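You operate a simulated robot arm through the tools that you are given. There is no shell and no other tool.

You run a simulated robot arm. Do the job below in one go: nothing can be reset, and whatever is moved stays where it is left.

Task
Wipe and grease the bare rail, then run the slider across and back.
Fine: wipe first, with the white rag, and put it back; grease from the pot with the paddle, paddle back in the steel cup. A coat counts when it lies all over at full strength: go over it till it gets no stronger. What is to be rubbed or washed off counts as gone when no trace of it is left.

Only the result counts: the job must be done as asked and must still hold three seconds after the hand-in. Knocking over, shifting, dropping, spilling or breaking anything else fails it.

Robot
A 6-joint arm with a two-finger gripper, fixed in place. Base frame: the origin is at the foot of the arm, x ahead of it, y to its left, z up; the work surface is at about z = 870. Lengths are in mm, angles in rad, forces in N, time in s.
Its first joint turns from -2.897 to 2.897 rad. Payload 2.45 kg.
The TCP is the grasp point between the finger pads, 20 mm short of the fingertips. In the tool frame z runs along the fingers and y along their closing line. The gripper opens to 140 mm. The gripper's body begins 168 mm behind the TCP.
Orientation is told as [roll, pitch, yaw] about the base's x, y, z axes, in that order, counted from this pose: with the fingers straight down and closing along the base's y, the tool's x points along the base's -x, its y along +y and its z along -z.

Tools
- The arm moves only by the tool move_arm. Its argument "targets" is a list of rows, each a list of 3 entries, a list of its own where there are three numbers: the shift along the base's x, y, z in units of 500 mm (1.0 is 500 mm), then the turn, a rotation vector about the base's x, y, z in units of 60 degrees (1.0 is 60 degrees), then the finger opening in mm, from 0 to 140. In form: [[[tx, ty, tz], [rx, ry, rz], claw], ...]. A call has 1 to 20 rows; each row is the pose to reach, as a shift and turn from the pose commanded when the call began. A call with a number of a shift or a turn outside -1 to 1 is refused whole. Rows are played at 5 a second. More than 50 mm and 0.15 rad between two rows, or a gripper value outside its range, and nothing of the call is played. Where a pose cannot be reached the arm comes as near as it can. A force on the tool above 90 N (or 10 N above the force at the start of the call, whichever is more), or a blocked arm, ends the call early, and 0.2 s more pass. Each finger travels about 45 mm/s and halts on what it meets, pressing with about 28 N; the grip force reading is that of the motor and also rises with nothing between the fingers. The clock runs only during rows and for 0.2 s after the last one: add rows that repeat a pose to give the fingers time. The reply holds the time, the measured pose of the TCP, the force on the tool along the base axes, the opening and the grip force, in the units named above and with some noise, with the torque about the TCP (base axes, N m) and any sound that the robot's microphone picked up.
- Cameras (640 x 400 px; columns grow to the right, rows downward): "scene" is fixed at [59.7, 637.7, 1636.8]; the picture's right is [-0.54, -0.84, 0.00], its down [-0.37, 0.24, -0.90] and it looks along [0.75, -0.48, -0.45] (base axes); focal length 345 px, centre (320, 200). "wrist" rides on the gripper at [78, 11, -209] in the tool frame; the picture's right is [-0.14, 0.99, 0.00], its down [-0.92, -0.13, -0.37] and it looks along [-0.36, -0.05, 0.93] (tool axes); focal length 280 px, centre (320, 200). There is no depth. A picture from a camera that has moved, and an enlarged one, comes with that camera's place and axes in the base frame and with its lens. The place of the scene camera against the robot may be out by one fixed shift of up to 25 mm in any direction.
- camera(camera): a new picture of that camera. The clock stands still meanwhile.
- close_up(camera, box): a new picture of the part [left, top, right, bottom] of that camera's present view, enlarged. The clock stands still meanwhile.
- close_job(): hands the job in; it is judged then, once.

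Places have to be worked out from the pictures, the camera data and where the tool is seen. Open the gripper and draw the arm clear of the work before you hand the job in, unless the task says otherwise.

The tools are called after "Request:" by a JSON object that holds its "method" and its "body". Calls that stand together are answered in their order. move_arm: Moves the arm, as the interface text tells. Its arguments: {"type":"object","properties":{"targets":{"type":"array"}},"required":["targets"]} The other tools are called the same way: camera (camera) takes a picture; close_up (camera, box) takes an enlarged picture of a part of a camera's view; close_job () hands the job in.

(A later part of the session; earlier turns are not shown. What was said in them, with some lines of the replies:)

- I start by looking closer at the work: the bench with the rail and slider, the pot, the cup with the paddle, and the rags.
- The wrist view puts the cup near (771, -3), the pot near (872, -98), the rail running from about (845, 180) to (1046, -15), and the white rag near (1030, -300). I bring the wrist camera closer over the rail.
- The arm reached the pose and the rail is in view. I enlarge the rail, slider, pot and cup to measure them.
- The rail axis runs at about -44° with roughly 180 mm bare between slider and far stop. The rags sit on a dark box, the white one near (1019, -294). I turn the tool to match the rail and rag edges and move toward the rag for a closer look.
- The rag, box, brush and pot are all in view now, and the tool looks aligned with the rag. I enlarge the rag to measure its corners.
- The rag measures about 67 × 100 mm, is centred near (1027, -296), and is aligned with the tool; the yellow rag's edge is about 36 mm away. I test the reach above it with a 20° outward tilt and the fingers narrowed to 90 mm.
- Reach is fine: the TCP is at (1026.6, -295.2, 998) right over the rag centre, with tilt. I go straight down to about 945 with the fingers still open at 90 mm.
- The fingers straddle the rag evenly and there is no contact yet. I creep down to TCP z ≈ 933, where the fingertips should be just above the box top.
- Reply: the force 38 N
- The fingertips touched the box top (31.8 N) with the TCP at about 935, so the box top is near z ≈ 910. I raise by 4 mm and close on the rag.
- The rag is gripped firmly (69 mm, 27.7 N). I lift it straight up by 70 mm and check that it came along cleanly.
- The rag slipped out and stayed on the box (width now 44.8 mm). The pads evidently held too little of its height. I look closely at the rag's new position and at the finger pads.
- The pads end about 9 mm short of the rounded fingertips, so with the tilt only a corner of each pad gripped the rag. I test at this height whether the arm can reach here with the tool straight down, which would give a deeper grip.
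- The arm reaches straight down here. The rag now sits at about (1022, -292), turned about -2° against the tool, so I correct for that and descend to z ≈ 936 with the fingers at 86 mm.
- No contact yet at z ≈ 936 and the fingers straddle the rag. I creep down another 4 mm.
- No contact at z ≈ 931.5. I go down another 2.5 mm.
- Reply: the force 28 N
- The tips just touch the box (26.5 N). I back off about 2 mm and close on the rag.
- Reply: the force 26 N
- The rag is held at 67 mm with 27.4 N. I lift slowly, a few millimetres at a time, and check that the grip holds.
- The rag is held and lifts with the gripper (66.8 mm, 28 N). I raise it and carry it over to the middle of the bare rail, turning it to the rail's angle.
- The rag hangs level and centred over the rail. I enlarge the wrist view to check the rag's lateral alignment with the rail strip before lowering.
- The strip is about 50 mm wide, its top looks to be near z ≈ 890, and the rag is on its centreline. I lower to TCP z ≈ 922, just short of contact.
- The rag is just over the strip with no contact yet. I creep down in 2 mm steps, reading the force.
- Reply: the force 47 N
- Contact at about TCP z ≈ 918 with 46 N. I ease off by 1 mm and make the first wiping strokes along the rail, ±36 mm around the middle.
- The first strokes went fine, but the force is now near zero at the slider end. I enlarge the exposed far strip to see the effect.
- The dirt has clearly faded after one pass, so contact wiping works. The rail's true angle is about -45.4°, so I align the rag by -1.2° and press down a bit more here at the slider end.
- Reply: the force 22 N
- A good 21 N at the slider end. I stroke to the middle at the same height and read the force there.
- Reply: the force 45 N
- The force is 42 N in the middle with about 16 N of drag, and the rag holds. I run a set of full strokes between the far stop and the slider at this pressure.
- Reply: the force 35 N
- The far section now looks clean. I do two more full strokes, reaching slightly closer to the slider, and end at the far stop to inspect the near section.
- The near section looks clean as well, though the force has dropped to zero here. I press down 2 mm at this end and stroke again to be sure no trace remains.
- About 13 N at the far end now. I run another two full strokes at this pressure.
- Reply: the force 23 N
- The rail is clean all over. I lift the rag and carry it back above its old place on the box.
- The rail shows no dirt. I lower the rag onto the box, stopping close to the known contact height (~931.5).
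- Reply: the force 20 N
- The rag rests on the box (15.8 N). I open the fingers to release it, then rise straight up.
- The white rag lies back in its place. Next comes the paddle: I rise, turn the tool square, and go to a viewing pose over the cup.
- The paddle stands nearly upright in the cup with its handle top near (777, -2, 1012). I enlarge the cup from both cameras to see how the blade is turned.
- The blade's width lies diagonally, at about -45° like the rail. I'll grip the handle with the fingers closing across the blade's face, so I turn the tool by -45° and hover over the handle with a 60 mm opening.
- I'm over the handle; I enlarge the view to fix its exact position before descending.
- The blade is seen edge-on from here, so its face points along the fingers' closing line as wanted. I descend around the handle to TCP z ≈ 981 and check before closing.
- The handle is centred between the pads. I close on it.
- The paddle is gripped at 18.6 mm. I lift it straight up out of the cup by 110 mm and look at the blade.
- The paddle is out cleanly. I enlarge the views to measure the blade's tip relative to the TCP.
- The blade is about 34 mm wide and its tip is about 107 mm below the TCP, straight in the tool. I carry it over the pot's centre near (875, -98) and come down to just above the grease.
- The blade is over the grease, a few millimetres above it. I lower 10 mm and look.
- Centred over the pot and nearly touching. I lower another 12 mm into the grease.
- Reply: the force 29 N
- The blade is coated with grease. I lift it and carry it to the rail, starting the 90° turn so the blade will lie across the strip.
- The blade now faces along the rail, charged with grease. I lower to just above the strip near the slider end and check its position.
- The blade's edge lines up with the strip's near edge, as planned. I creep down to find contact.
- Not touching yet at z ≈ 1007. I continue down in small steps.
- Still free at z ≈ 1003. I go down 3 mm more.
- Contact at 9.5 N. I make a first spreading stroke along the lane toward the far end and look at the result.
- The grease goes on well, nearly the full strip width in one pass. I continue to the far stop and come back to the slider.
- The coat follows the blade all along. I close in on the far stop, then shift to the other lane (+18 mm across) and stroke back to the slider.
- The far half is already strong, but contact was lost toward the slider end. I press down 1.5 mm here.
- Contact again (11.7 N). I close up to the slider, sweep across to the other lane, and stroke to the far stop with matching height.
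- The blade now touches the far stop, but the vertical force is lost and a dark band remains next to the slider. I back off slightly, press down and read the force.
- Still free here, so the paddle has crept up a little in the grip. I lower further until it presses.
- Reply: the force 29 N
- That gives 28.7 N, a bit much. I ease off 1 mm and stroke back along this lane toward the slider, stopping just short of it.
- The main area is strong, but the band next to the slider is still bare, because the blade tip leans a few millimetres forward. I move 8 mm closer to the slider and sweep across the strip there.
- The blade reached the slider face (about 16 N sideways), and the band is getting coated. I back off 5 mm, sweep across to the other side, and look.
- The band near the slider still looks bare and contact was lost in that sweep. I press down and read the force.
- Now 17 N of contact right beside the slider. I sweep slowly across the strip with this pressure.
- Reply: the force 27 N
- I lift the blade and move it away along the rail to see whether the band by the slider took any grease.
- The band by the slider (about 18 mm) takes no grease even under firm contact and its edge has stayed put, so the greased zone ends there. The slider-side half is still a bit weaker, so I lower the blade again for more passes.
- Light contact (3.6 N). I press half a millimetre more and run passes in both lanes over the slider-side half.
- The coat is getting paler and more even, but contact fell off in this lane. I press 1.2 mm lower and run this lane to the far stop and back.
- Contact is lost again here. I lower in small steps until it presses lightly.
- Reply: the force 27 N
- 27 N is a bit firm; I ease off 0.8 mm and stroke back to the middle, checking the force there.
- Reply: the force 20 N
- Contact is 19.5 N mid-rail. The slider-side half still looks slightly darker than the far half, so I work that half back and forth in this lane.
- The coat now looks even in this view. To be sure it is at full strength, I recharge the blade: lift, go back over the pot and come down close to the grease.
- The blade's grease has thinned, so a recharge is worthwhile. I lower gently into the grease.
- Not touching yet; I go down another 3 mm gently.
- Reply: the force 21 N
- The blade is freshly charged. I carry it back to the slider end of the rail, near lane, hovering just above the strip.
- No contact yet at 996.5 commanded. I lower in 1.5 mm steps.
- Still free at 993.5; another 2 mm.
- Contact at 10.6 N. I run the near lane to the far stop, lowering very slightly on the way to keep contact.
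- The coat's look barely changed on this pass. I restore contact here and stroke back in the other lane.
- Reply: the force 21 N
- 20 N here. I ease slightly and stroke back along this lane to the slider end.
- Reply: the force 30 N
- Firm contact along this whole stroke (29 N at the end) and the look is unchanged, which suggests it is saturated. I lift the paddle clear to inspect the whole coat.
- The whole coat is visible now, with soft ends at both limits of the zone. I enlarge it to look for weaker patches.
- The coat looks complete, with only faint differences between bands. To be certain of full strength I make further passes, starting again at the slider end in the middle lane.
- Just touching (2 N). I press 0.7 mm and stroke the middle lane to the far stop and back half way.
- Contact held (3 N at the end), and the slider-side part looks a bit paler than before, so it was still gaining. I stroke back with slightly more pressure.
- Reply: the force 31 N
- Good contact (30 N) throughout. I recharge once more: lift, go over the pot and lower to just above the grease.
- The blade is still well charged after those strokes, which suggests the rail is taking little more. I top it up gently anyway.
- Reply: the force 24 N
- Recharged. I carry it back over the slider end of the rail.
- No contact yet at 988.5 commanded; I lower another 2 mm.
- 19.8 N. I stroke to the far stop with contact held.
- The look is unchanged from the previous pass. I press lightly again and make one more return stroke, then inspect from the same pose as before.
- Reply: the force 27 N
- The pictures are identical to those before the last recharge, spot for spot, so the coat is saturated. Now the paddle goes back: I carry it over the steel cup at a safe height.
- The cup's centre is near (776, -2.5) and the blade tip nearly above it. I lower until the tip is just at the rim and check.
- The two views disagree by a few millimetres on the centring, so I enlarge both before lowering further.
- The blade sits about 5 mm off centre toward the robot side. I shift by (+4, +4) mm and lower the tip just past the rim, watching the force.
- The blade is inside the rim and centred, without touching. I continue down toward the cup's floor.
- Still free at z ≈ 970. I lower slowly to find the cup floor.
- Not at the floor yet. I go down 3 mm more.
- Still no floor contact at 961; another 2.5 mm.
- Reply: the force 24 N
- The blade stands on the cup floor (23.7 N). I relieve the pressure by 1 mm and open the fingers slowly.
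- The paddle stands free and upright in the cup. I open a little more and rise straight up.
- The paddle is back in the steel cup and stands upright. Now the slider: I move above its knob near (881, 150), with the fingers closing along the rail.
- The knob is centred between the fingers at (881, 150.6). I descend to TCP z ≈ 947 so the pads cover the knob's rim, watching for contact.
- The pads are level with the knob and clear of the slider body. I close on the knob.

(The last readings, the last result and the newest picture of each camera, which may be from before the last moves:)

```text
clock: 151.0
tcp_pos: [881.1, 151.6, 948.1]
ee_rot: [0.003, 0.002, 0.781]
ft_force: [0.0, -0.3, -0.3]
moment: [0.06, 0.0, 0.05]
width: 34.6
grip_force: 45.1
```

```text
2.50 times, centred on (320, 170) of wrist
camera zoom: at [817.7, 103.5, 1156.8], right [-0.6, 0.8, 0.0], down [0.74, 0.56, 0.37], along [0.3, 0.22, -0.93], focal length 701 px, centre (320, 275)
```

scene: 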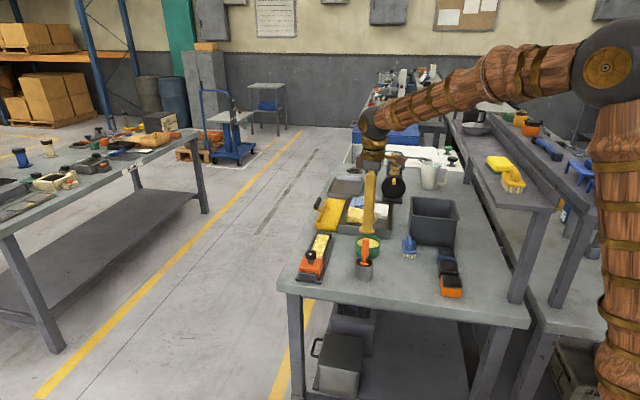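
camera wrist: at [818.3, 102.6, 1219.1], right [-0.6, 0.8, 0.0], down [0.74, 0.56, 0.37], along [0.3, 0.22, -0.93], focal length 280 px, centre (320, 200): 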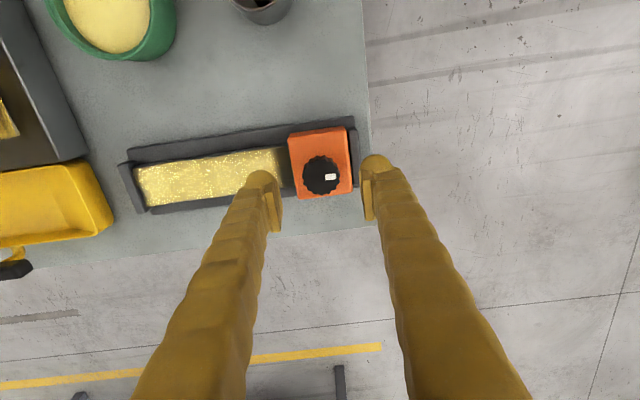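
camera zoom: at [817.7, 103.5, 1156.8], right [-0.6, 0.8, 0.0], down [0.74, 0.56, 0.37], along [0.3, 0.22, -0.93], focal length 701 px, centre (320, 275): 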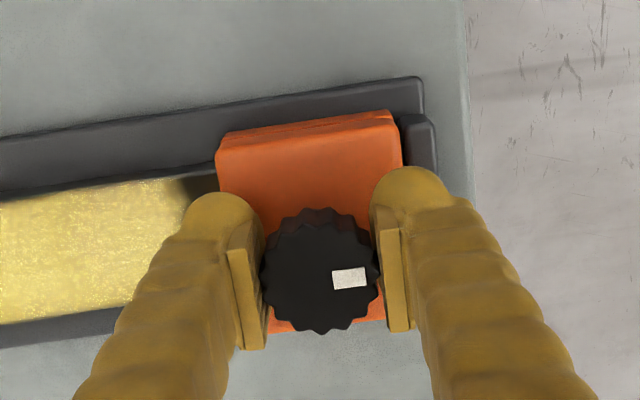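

Gripped at 34.6 mm. I try a small 6 mm move along the rail and read the force.

Request:
{"method": "move_arm", "body": {"targets": [[[0.0028, -0.0028, 0], [0, 0, 0], 30], [[0.0056, -0.0057, 0], [0, 0, 0], 30], [[0.0084, -0.0085, 0], [0, 0, 0], 30], [[0.0084, -0.0085, 0], [0, 0, 0], 30]]}}

Request:
{"method": "close_up", "body": {"camera": "scene", "box": [295, 225, 345, 285]}}

```text
clock: 152.0
tcp_pos: [884.6, 145.4, 946.8]
ee_rot: [0.001, 0.001, 0.777]
ft_force: [-7.7, -6.3, 1.7]
moment: [0.0, 0.14, 0.0]
width: 34.8
grip_force: 44.9
```

```text
6.67 times, centred on (320, 255) of scene
camera zoom: at [59.7, 637.7, 1636.8], right [-0.54, -0.84, 0.0], down [-0.37, 0.24, -0.9], along [0.75, -0.48, -0.45], focal length 2302 px, centre (320, -167)
```

zoom: 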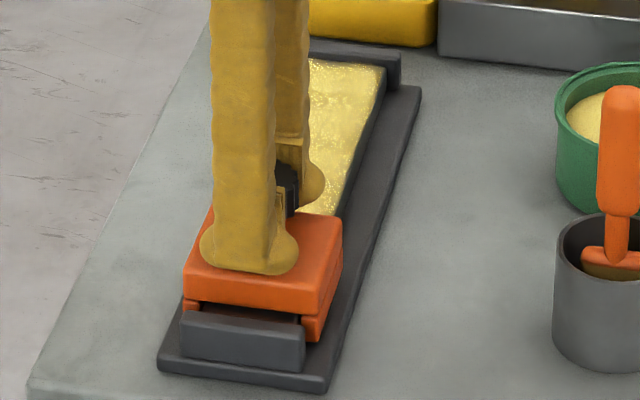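

The slider moves freely with the hand; there's a small sideways force of 10 N. I correct half a millimetre sideways and go on 30 mm.

Request:
{"method": "move_arm", "body": {"targets": [[[0.0133, -0.0149, 0], [0, 0, 0], 30], [[0.0274, -0.0292, 0], [0, 0, 0], 30], [[0.0414, -0.0434, 0], [0, 0, 0], 30], [[0.0414, -0.0434, 0], [0, 0, 0], 30]]}}

```text
clock: 153.0
tcp_pos: [906.9, 125.2, 948.1]
ee_rot: [0.001, -0.002, 0.78]
ft_force: [17.5, 17.9, 4.2]
moment: [-0.13, 0.21, 0.12]
width: 34.5
grip_force: 45.5
```

Now 25 N the other way, so the rail's true angle is nearer -44.6° and the stiffness is higher than I assumed. I correct sideways and continue along the refined direction for 15 mm.

Request:
{"method": "move_arm", "body": {"targets": [[[0.0009, 0.0009, 0], [0, 0, 0], 30], [[0.008, -0.0062, 0], [0, 0, 0], 30], [[0.0151, -0.0132, 0], [0, 0, 0], 30], [[0.0223, -0.0202, 0], [0, 0, 0], 30], [[0.0223, -0.0202, 0], [0, 0, 0], 30]]}}

```text
clock: 154.2
tcp_pos: [917.3, 114.4, 947.4]
ee_rot: [0.0, -0.001, 0.779]
ft_force: [22.0, 22.8, -0.7]
moment: [-0.06, 0.18, 0.02]
width: 34.7
grip_force: 45.4
```

The sideways force is 32 N now, so I look at how the knob sits between the fingers.

Request:
{"method": "close_up", "body": {"camera": "wrist", "box": [240, 90, 400, 250]}}

Request:
{"method": "close_up", "body": {"camera": "scene", "box": [295, 215, 355, 285]}}

```text
2.50 times, centred on (320, 170) of wrist
camera zoom: at [854.6, 66.3, 1156.8], right [-0.6, 0.8, 0.0], down [0.74, 0.56, 0.37], along [0.3, 0.22, -0.93], focal length 701 px, centre (320, 275)
```

zoom: 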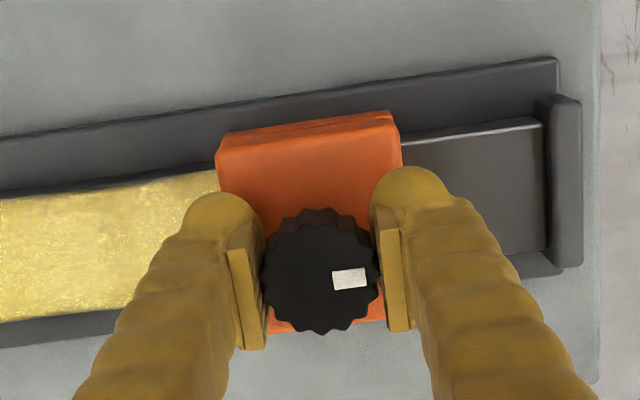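

```text
5.71 times, centred on (325, 250) of scene
camera zoom: at [59.7, 637.7, 1636.8], right [-0.54, -0.84, 0.0], down [-0.37, 0.24, -0.9], along [0.75, -0.48, -0.45], focal length 1974 px, centre (291, -86)
```

zoom: 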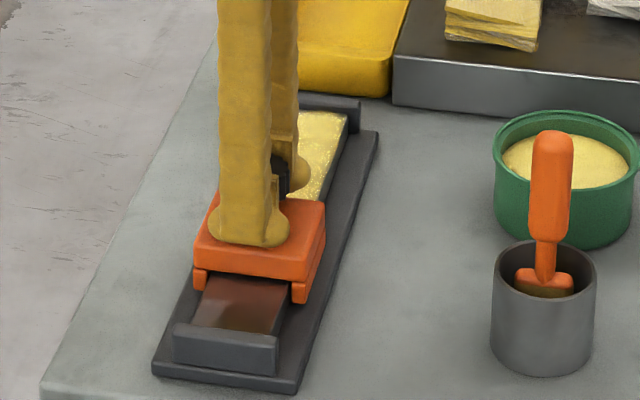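

The knob sits unchanged between the pads and the slider rides well. I shift 1 mm sideways to relieve the lateral force and learn the stiffness.

Request:
{"method": "move_arm", "body": {"targets": [[[0.0007, 0.0007, 0], [0, 0, 0], 30], [[0.0014, 0.0014, 0], [0, 0, 0], 30], [[0.0014, 0.0014, 0], [0, 0, 0], 30]]}}

```text
clock: 155.0
tcp_pos: [917.7, 113.0, 947.7]
ee_rot: [-0.001, 0.002, 0.778]
ft_force: [-4.6, -3.5, 9.2]
moment: [-0.11, 0.16, 0.01]
width: 34.6
grip_force: 45.1
```

The stiffness is about 37 N/mm, so the zero-force line suggests a rail angle near -43.6°. I continue 30 mm along that direction.

Request:
{"method": "move_arm", "body": {"targets": [[[0.0145, -0.0138, 0], [0, 0, 0], 30], [[0.029, -0.0276, 0], [0, 0, 0], 30], [[0.0434, -0.0414, 0], [0, 0, 0], 30], [[0.0434, -0.0414, 0], [0, 0, 0], 30]]}}

```text
clock: 156.0
tcp_pos: [938.8, 92.0, 946.9]
ee_rot: [0.0, 0.001, 0.779]
ft_force: [-30.8, -31.4, 12.3]
moment: [0.34, -0.29, -0.06]
width: 34.1
grip_force: 45.0
```

That overshot the other way (-44 N), so the true angle is about -44.5°. I correct back 1.2 mm and go on 30 mm along -44.6°.

Request:
{"method": "move_arm", "body": {"targets": [[[-0.0017, -0.0017, 0], [0, 0, 0], 30], [[0.0125, -0.0157, 0], [0, 0, 0], 30], [[0.0268, -0.0298, 0], [0, 0, 0], 30], [[0.041, -0.0438, 0], [0, 0, 0], 30], [[0.041, -0.0438, 0], [0, 0, 0], 30]]}}

```text
clock: 157.2
tcp_pos: [961.2, 71.6, 946.4]
ee_rot: [0.001, -0.001, 0.778]
ft_force: [-35.3, -34.2, 11.1]
moment: [0.35, -0.27, 0.05]
width: 34.3
grip_force: 44.6
```

Still 49 N sideways, so the original -45.4° was right and grip slip confuses the readings. I correct 1.25 mm sideways first and read.

Request:
{"method": "move_arm", "body": {"targets": [[[-0.0009, -0.0009, 0], [0, 0, 0], 30], [[-0.0018, -0.0018, 0], [0, 0, 0], 30], [[-0.0018, -0.0018, 0], [0, 0, 0], 30]]}}

```text
clock: 158.0
tcp_pos: [962.1, 73.2, 947.5]
ee_rot: [0.0, -0.002, 0.778]
ft_force: [-12.3, -12.6, 4.1]
moment: [0.23, -0.24, -0.03]
width: 34.6
grip_force: 44.7
```

Down to -18 N. I continue 30 mm along -45.4° with another half millimetre of correction.

Request:
{"method": "move_arm", "body": {"targets": [[[0.0131, -0.0149, 0], [0, 0, 0], 30], [[0.0271, -0.0292, 0], [0, 0, 0], 30], [[0.0412, -0.0434, 0], [0, 0, 0], 30], [[0.0412, -0.0434, 0], [0, 0, 0], 30]]}}

```text
clock: 159.0
tcp_pos: [981.5, 51.5, 948.4]
ee_rot: [0.0, -0.001, 0.78]
ft_force: [6.7, 4.1, 5.4]
moment: [0.18, -0.22, 0.0]
width: 34.5
grip_force: 44.7
```

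Sideways force is small now. I continue another 30 mm.

Request:
{"method": "move_arm", "body": {"targets": [[[0.0141, -0.0141, 0], [0, 0, 0], 30], [[0.0282, -0.0282, 0], [0, 0, 0], 30], [[0.0423, -0.0424, 0], [0, 0, 0], 30], [[0.0423, -0.0424, 0], [0, 0, 0], 30]]}}

Request:
{"method": "close_up", "body": {"camera": "wrist", "box": [200, 80, 440, 240]}}

Request:
{"method": "close_up", "body": {"camera": "scene", "box": [295, 205, 365, 285]}}

```text
clock: 160.0
tcp_pos: [1002.5, 30.8, 948.7]
ee_rot: [0.0, -0.002, 0.778]
ft_force: [36.0, 33.4, -7.8]
moment: [-0.32, 0.42, 0.01]
width: 34.6
grip_force: 45.1
```

```text
2.50 times, centred on (320, 160) of wrist
camera zoom: at [938.5, -17.3, 1156.5], right [-0.6, 0.8, 0.0], down [0.74, 0.56, 0.37], along [0.3, 0.22, -0.93], focal length 701 px, centre (320, 300)
```

zoom: 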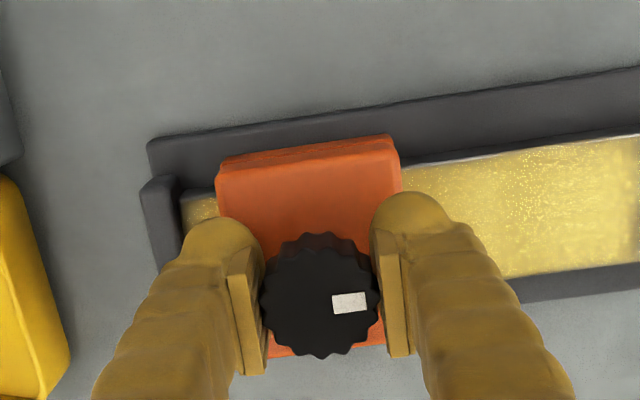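

```text
5.00 times, centred on (330, 245) of scene
camera zoom: at [59.7, 637.7, 1636.8], right [-0.54, -0.84, 0.0], down [-0.37, 0.24, -0.9], along [0.75, -0.48, -0.45], focal length 1727 px, centre (270, -25)
```

zoom: 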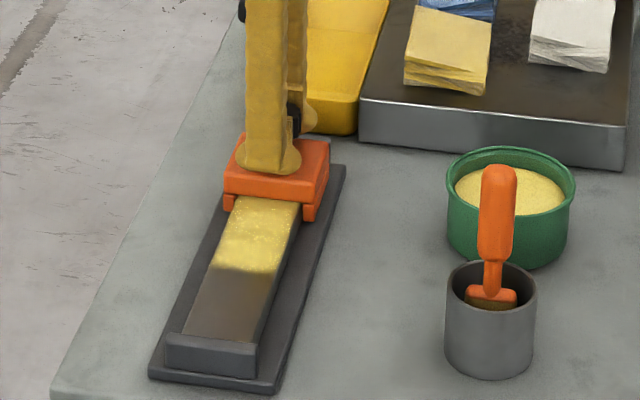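

The slider is about 14 mm from the far stop. I relieve the 49 N sideways force with a 1.2 mm shift and go on 10 mm.

Request:
{"method": "move_arm", "body": {"targets": [[[0.0009, 0.0009, 0], [0, 0, 0], 30], [[0.0017, 0.0017, 0], [0, 0, 0], 30], [[0.0087, -0.0053, 0], [0, 0, 0], 30], [[0.0157, -0.0123, 0], [0, 0, 0], 30], [[0.0157, -0.0123, 0], [0, 0, 0], 30]]}}

```text
clock: 161.2
tcp_pos: [1009.1, 22.7, 947.7]
ee_rot: [0.0, 0.0, 0.777]
ft_force: [15.9, 17.9, 2.8]
moment: [-0.25, 0.37, 0.15]
width: 34.9
grip_force: 44.7
```

About 9 mm to go. I advance in 3 mm steps with a small sideways correction, watching for the stop.

Request:
{"method": "move_arm", "body": {"targets": [[[0.0051, -0.0034, 0], [0, 0, 0], 30], [[0.0093, -0.0077, 0], [0, 0, 0], 30], [[0.0093, -0.0077, 0], [0, 0, 0], 30]]}}

Request:
{"method": "close_up", "body": {"camera": "wrist", "box": [200, 80, 440, 240]}}

```text
clock: 162.0
tcp_pos: [1013.3, 17.5, 948.3]
ee_rot: [0.0, -0.001, 0.778]
ft_force: [2.5, 6.0, 8.0]
moment: [-0.16, 0.17, 0.12]
width: 34.5
grip_force: 44.9
```

```text
2.50 times, centred on (320, 160) of wrist
camera zoom: at [950.4, -29.3, 1156.7], right [-0.6, 0.8, 0.0], down [0.74, 0.56, 0.37], along [0.29, 0.22, -0.93], focal length 701 px, centre (320, 300)
```

zoom: 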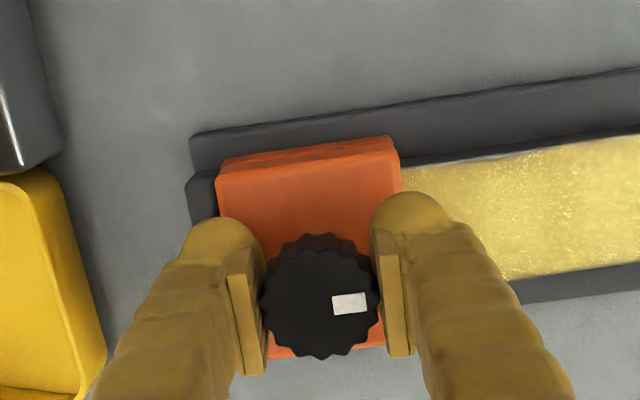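

Nearly at the stop. I advance 4 mm more in small steps.

Request:
{"method": "move_arm", "body": {"targets": [[[0.003, -0.0028, 0], [0, 0, 0], 30], [[0.0058, -0.0056, 0], [0, 0, 0], 30], [[0.0058, -0.0056, 0], [0, 0, 0], 30]]}}

Request:
{"method": "close_up", "body": {"camera": "scene", "box": [310, 205, 360, 255]}}

```text
clock: 162.8
tcp_pos: [1014.2, 17.5, 948.2]
ee_rot: [0.002, 0.001, 0.78]
ft_force: [-76.4, 34.5, 22.0]
moment: [-0.21, -0.69, 0.39]
width: 34.8
grip_force: 45.1
```

```text
8.00 times, centred on (335, 230) of scene
camera zoom: at [59.7, 637.7, 1636.8], right [-0.54, -0.84, 0.0], down [-0.37, 0.24, -0.9], along [0.75, -0.48, -0.45], focal length 2763 px, centre (200, -40)
```

zoom: 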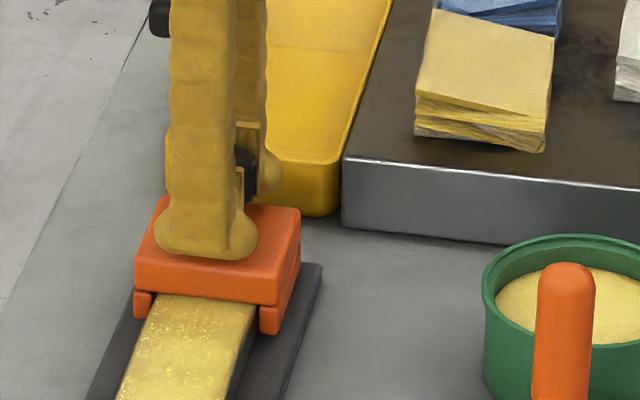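

The far end is reached (78 N against the stop). I back off at once and start the return run.

Request:
{"method": "move_arm", "body": {"targets": [[[-0.0058, 0.0056, 0], [0, 0, 0], 30], [[-0.02, 0.0197, 0], [0, 0, 0], 30], [[-0.0342, 0.0339, 0], [0, 0, 0], 30], [[-0.0483, 0.048, 0], [0, 0, 0], 30], [[-0.0483, 0.048, 0], [0, 0, 0], 30]]}}

```text
clock: 164.0
tcp_pos: [991.7, 40.6, 947.1]
ee_rot: [0.001, 0.0, 0.78]
ft_force: [0.0, -1.5, 7.0]
moment: [-0.04, 0.0, 0.1]
width: 34.7
grip_force: 44.8
```

Forces are near zero. I continue back 45 mm.

Request:
{"method": "move_arm", "body": {"targets": [[[-0.0142, 0.0141, 0], [0, 0, 0], 30], [[-0.0283, 0.0282, 0], [0, 0, 0], 30], [[-0.0425, 0.0423, 0], [0, 0, 0], 30], [[-0.0638, 0.0635, 0], [0, 0, 0], 30], [[-0.0638, 0.0635, 0], [0, 0, 0], 30]]}}

```text
clock: 165.2
tcp_pos: [959.3, 71.2, 946.9]
ee_rot: [0.0, 0.001, 0.779]
ft_force: [0.7, 2.3, -3.1]
moment: [-0.09, 0.3, 0.25]
width: 34.5
grip_force: 45.2
```

Very smooth along this line. Another 45 mm back.

Request:
{"method": "move_arm", "body": {"targets": [[[-0.0142, 0.0141, 0], [0, 0, 0], 30], [[-0.0283, 0.0282, 0], [0, 0, 0], 30], [[-0.0425, 0.0423, 0], [0, 0, 0], 30], [[-0.0638, 0.0635, 0], [0, 0, 0], 30], [[-0.0638, 0.0635, 0], [0, 0, 0], 30]]}}

```text
clock: 166.4
tcp_pos: [928.1, 103.9, 948.2]
ee_rot: [-0.001, -0.001, 0.78]
ft_force: [-12.0, -10.0, 4.6]
moment: [0.01, 0.06, 0.09]
width: 34.5
grip_force: 44.9
```

Small sideways force (-16 N). I continue 45 mm with a 0.3 mm correction.

Request:
{"method": "move_arm", "body": {"targets": [[[-0.0146, 0.0137, 0], [0, 0, 0], 30], [[-0.0287, 0.0278, 0], [0, 0, 0], 30], [[-0.0429, 0.0419, 0], [0, 0, 0], 30], [[-0.0642, 0.0631, 0], [0, 0, 0], 30], [[-0.0642, 0.0631, 0], [0, 0, 0], 30]]}}

Request:
{"method": "close_up", "body": {"camera": "wrist", "box": [200, 80, 440, 240]}}

```text
clock: 167.6
tcp_pos: [897.3, 135.2, 946.3]
ee_rot: [-0.001, 0.0, 0.779]
ft_force: [-10.8, -10.9, -0.3]
moment: [0.05, 0.01, -0.06]
width: 34.6
grip_force: 45.0
```

```text
2.50 times, centred on (320, 160) of wrist
camera zoom: at [833.7, 87.8, 1156.5], right [-0.6, 0.8, 0.0], down [0.75, 0.56, 0.37], along [0.29, 0.22, -0.93], focal length 701 px, centre (320, 300)
```

zoom: 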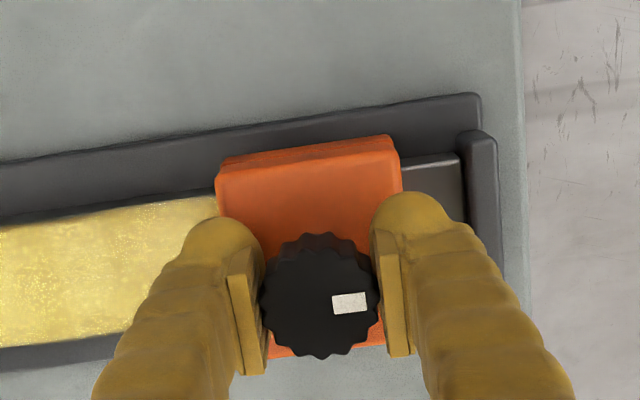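

About 21 mm remain. I go back 18 mm and then creep to the starting position.

Request:
{"method": "move_arm", "body": {"targets": [[[-0.0087, 0.0081, 0], [0, 0, 0], 30], [[-0.0174, 0.0168, 0], [0, 0, 0], 30], [[-0.0258, 0.0252, 0], [0, 0, 0], 30], [[-0.0258, 0.0252, 0], [0, 0, 0], 30]]}}

```text
clock: 168.6
tcp_pos: [884.4, 148.2, 947.6]
ee_rot: [-0.001, -0.002, 0.78]
ft_force: [-8.9, -6.7, 2.4]
moment: [0.1, -0.15, 0.14]
width: 34.5
grip_force: 44.7
```

3.6 mm from the start. I creep the rest until it meets the near end.

Request:
{"method": "move_arm", "body": {"targets": [[[-0.0028, 0.0028, 0], [0, 0, 0], 30], [[-0.0052, 0.0051, 0], [0, 0, 0], 30], [[-0.0052, 0.0051, 0], [0, 0, 0], 30]]}}

Request:
{"method": "close_up", "body": {"camera": "wrist", "box": [240, 90, 400, 250]}}

Request:
{"method": "close_up", "body": {"camera": "scene", "box": [295, 225, 345, 285]}}

```text
clock: 169.4
tcp_pos: [880.9, 150.7, 946.5]
ee_rot: [0.0, 0.0, 0.78]
ft_force: [3.3, 2.1, 1.0]
moment: [0.06, 0.0, -0.03]
width: 34.7
grip_force: 44.7
```

```text
2.50 times, centred on (320, 170) of wrist
camera zoom: at [818.1, 103.1, 1156.4], right [-0.6, 0.8, 0.0], down [0.74, 0.56, 0.37], along [0.3, 0.22, -0.93], focal length 701 px, centre (320, 275)
```

zoom: 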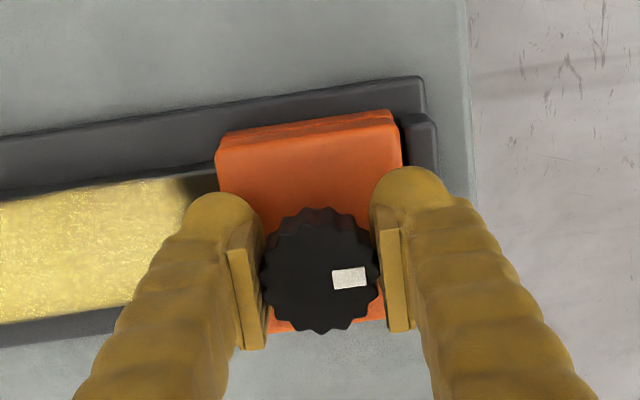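

```text
6.67 times, centred on (320, 255) of scene
camera zoom: at [59.7, 637.7, 1636.8], right [-0.54, -0.84, 0.0], down [-0.37, 0.24, -0.9], along [0.75, -0.48, -0.45], focal length 2302 px, centre (320, -167)
```

zoom: 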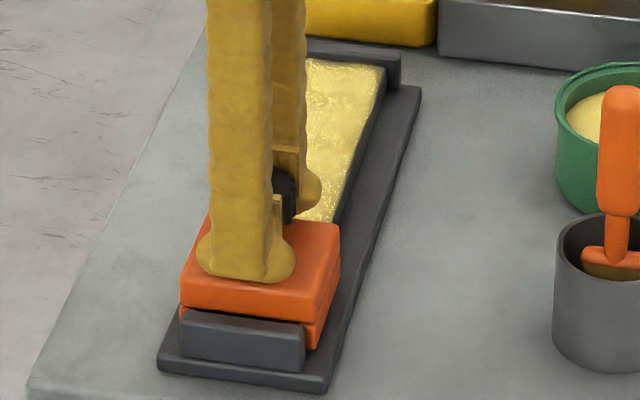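

The slider is back where it started. I press it lightly 1.5 mm further to be sure it sits at the near end.

Request:
{"method": "move_arm", "body": {"targets": [[[-0.0011, 0.0011, 0], [0, 0, 0], 30], [[-0.0021, 0.0021, 0], [0, 0, 0], 30], [[-0.0021, 0.0021, 0], [0, 0, 0], 30]]}}

```text
clock: 170.2
tcp_pos: [880.9, 150.8, 946.5]
ee_rot: [0.0, 0.0, 0.778]
ft_force: [17.4, -2.2, -5.5]
moment: [0.16, 0.17, 0.09]
width: 34.5
grip_force: 45.1
```

It rests at the near end (14 N). I relieve the pressure, open the fingers and rise straight up.

Request:
{"method": "move_arm", "body": {"targets": [[[0.0015, -0.0015, 0], [0, 0, 0], 32], [[0.0015, -0.0015, 0], [0, 0, 0], 42], [[0.0015, -0.0015, 0], [0, 0, 0], 54], [[0.0015, -0.0015, 0], [0, 0, 0], 66], [[0.0015, -0.0015, 0.02], [0, 0, 0], 66], [[0.0015, -0.0015, 0.1], [0, 0, 0], 66], [[0.0015, -0.0015, 0.18], [0, 0, 0], 66], [[0.0015, -0.0015, 0.26], [0, 0, 0], 66], [[0.0015, -0.0015, 0.26], [0, 0, 0], 66]]}}

Request:
{"method": "camera", "body": {"camera": "wrist"}}

Request:
{"method": "close_up", "body": {"camera": "scene", "box": [295, 205, 395, 290]}}

```text
clock: 172.2
tcp_pos: [881.1, 149.9, 1078.9]
ee_rot: [0.001, 0.001, 0.778]
ft_force: [-0.3, 0.1, 0.4]
moment: [0.01, 0.03, -0.02]
width: 65.8
grip_force: 0.0
```

```text
taken
camera wrist: at [818.4, 103.5, 1287.9], right [-0.6, 0.8, 0.0], down [0.74, 0.56, 0.37], along [0.29, 0.22, -0.93], focal length 280 px, centre (320, 200)
```

wrist: 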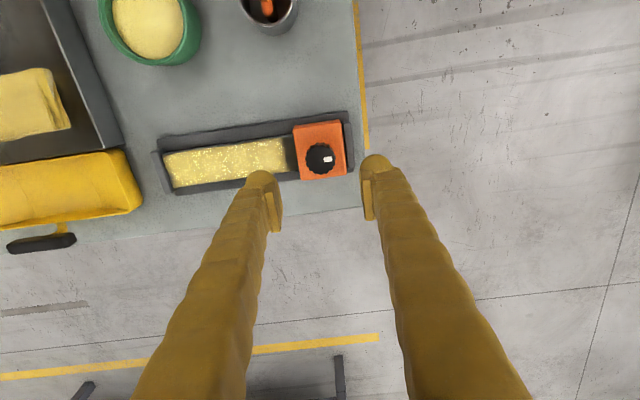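

```text
4.71 times, centred on (345, 248) of scene
camera zoom: at [59.7, 637.7, 1636.8], right [-0.54, -0.84, 0.0], down [-0.37, 0.24, -0.9], along [0.75, -0.48, -0.45], focal length 1625 px, centre (202, -24)
```

zoom: 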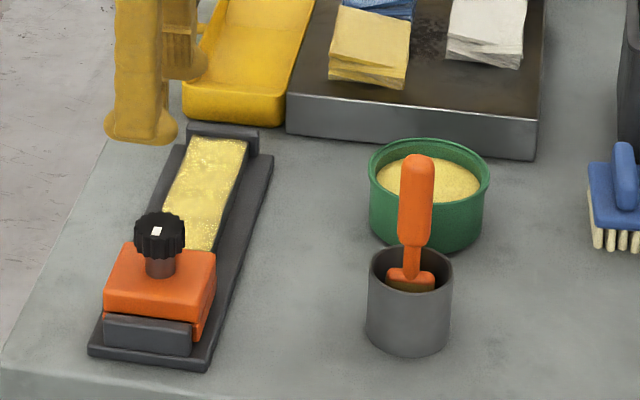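

The slider is back, the coat is intact and the paddle stands in the cup. I draw the arm up and clear of the work with the gripper open.

Request:
{"method": "move_arm", "body": {"targets": [[[0, 0, 0.08], [0, 0, 0], 80], [[0, 0, 0.16], [0, 0, -0.08], 100], [[-0.03, -0.075, 0.2], [0, 0, -0.17], 120], [[-0.06, -0.15, 0.24], [0, 0, -0.26], 140], [[-0.09, -0.225, 0.28], [0, 0, -0.35], 140], [[-0.12, -0.3, 0.326], [0, 0, -0.44], 140], [[-0.15, -0.375, 0.326], [0, 0, -0.53], 140], [[-0.18, -0.45, 0.326], [0, 0, -0.62], 140], [[-0.21, -0.525, 0.326], [0, 0, -0.7], 140], [[-0.24, -0.6, 0.326], [0, 0, -0.74], 140], [[-0.26, -0.66, 0.326], [0, 0, -0.744], 140], [[-0.26, -0.66, 0.326], [0, 0, -0.744], 140]]}}

Request:
{"method": "camera", "body": {"camera": "scene"}}

Request:
{"method": "close_up", "body": {"camera": "scene", "box": [290, 165, 480, 300]}}

Request:
{"method": "camera", "body": {"camera": "wrist"}}

```text
clock: 174.8
tcp_pos: [750.6, -178.9, 1240.2]
ee_rot: [0.0, 0.0, 0.0]
ft_force: [0.6, -0.5, 0.5]
moment: [0.01, 0.02, 0.0]
width: 139.9
grip_force: 0.1
```

```text
taken
```

scene: 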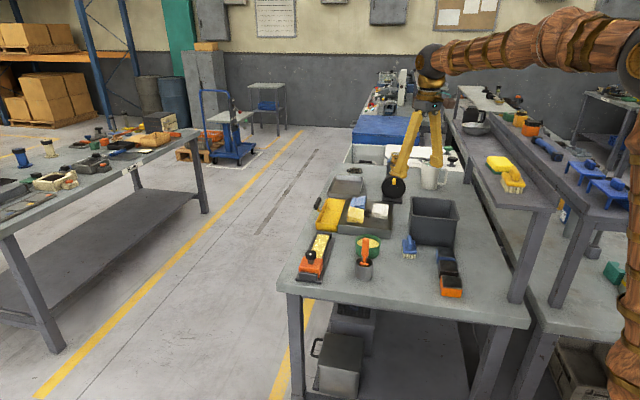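

```text
2.96 times, centred on (385, 232) of scene
camera zoom: at [59.7, 637.7, 1636.8], right [-0.54, -0.84, 0.0], down [-0.37, 0.24, -0.9], along [0.75, -0.48, -0.45], focal length 1023 px, centre (127, 104)
```

zoom: 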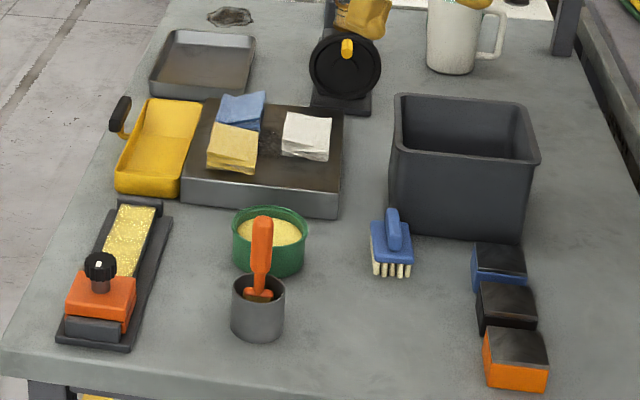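

```text
taken
camera wrist: at [672.5, -168.4, 1448.5], right [0.14, 0.99, 0.0], down [0.92, -0.13, 0.37], along [0.36, -0.05, -0.93], focal length 280 px, centre (320, 200)
```

wrist: 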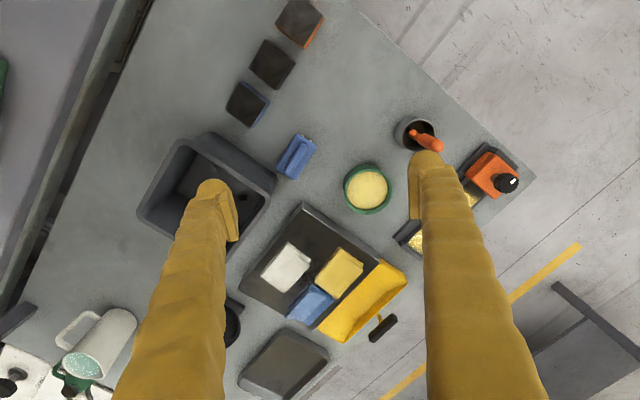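

Everything stands as at the start, apart from the finished rail. I take one last enlarged look at the coat and the rags.

Request:
{"method": "close_up", "body": {"camera": "scene", "box": [305, 225, 350, 285]}}

Request:
{"method": "close_up", "body": {"camera": "scene", "box": [340, 185, 400, 240]}}

```text
6.67 times, centred on (328, 255) of scene
camera zoom: at [59.7, 637.7, 1636.8], right [-0.54, -0.84, 0.0], down [-0.37, 0.24, -0.9], along [0.75, -0.48, -0.45], focal length 2302 px, centre (270, -167)
```

zoom: 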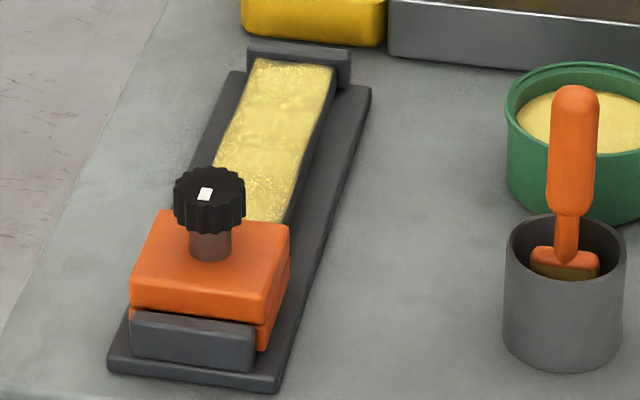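

```text
7.27 times, centred on (370, 212) of scene
camera zoom: at [59.7, 637.7, 1636.8], right [-0.54, -0.84, 0.0], down [-0.37, 0.24, -0.9], along [0.75, -0.48, -0.45], focal length 2512 px, centre (-44, 109)
```

zoom: 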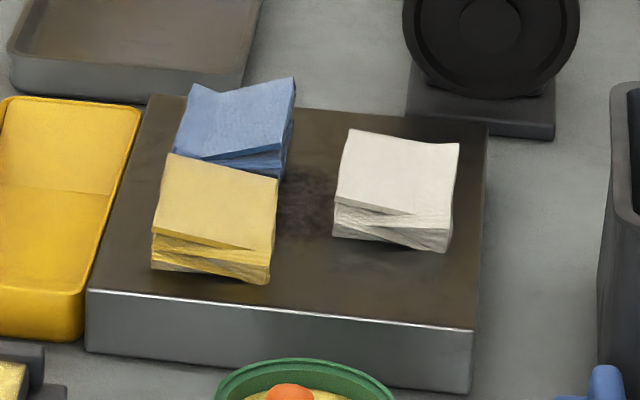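

The exposed rail is wiped clean and evenly greased up to where the coat ends, the slider has run across and back, and the rag and paddle are in their places. The arm is clear with the gripper open, so I hand the job in.

Request:
{"method": "close_job", "body": {}}

```text
The job is handed in.
```

I wiped and greased the bare part of the rail, then ran the slider to the far stop and back. One strip of about 18 mm next to the slider's rest position has no grease on it.

- **Wiping:** I wiped the exposed rail with the white rag until no dirt showed. The rag is back on the box where it was. It slipped out on my first try and shifted a few millimetres on the box before I picked it up properly.
- **Greasing:** I charged the paddle from the pot three times and worked the coat until two inspections, with more grease and passes in between, looked the same. The paddle is back in the steel cup, standing upright.
- **Ungreased strip:** The strip by the slider took no grease even when I pressed and swept the blade there, and the coat's edge never moved. I took that as the limit of the area to be coated, but I could not confirm it. The rail under the slider was not greased either.
- **Slider:** It went all the way to the far stop and back to its starting end. The coat still looked even afterwards.

In the last pictures, everything else on the bench stood where it was at the start.
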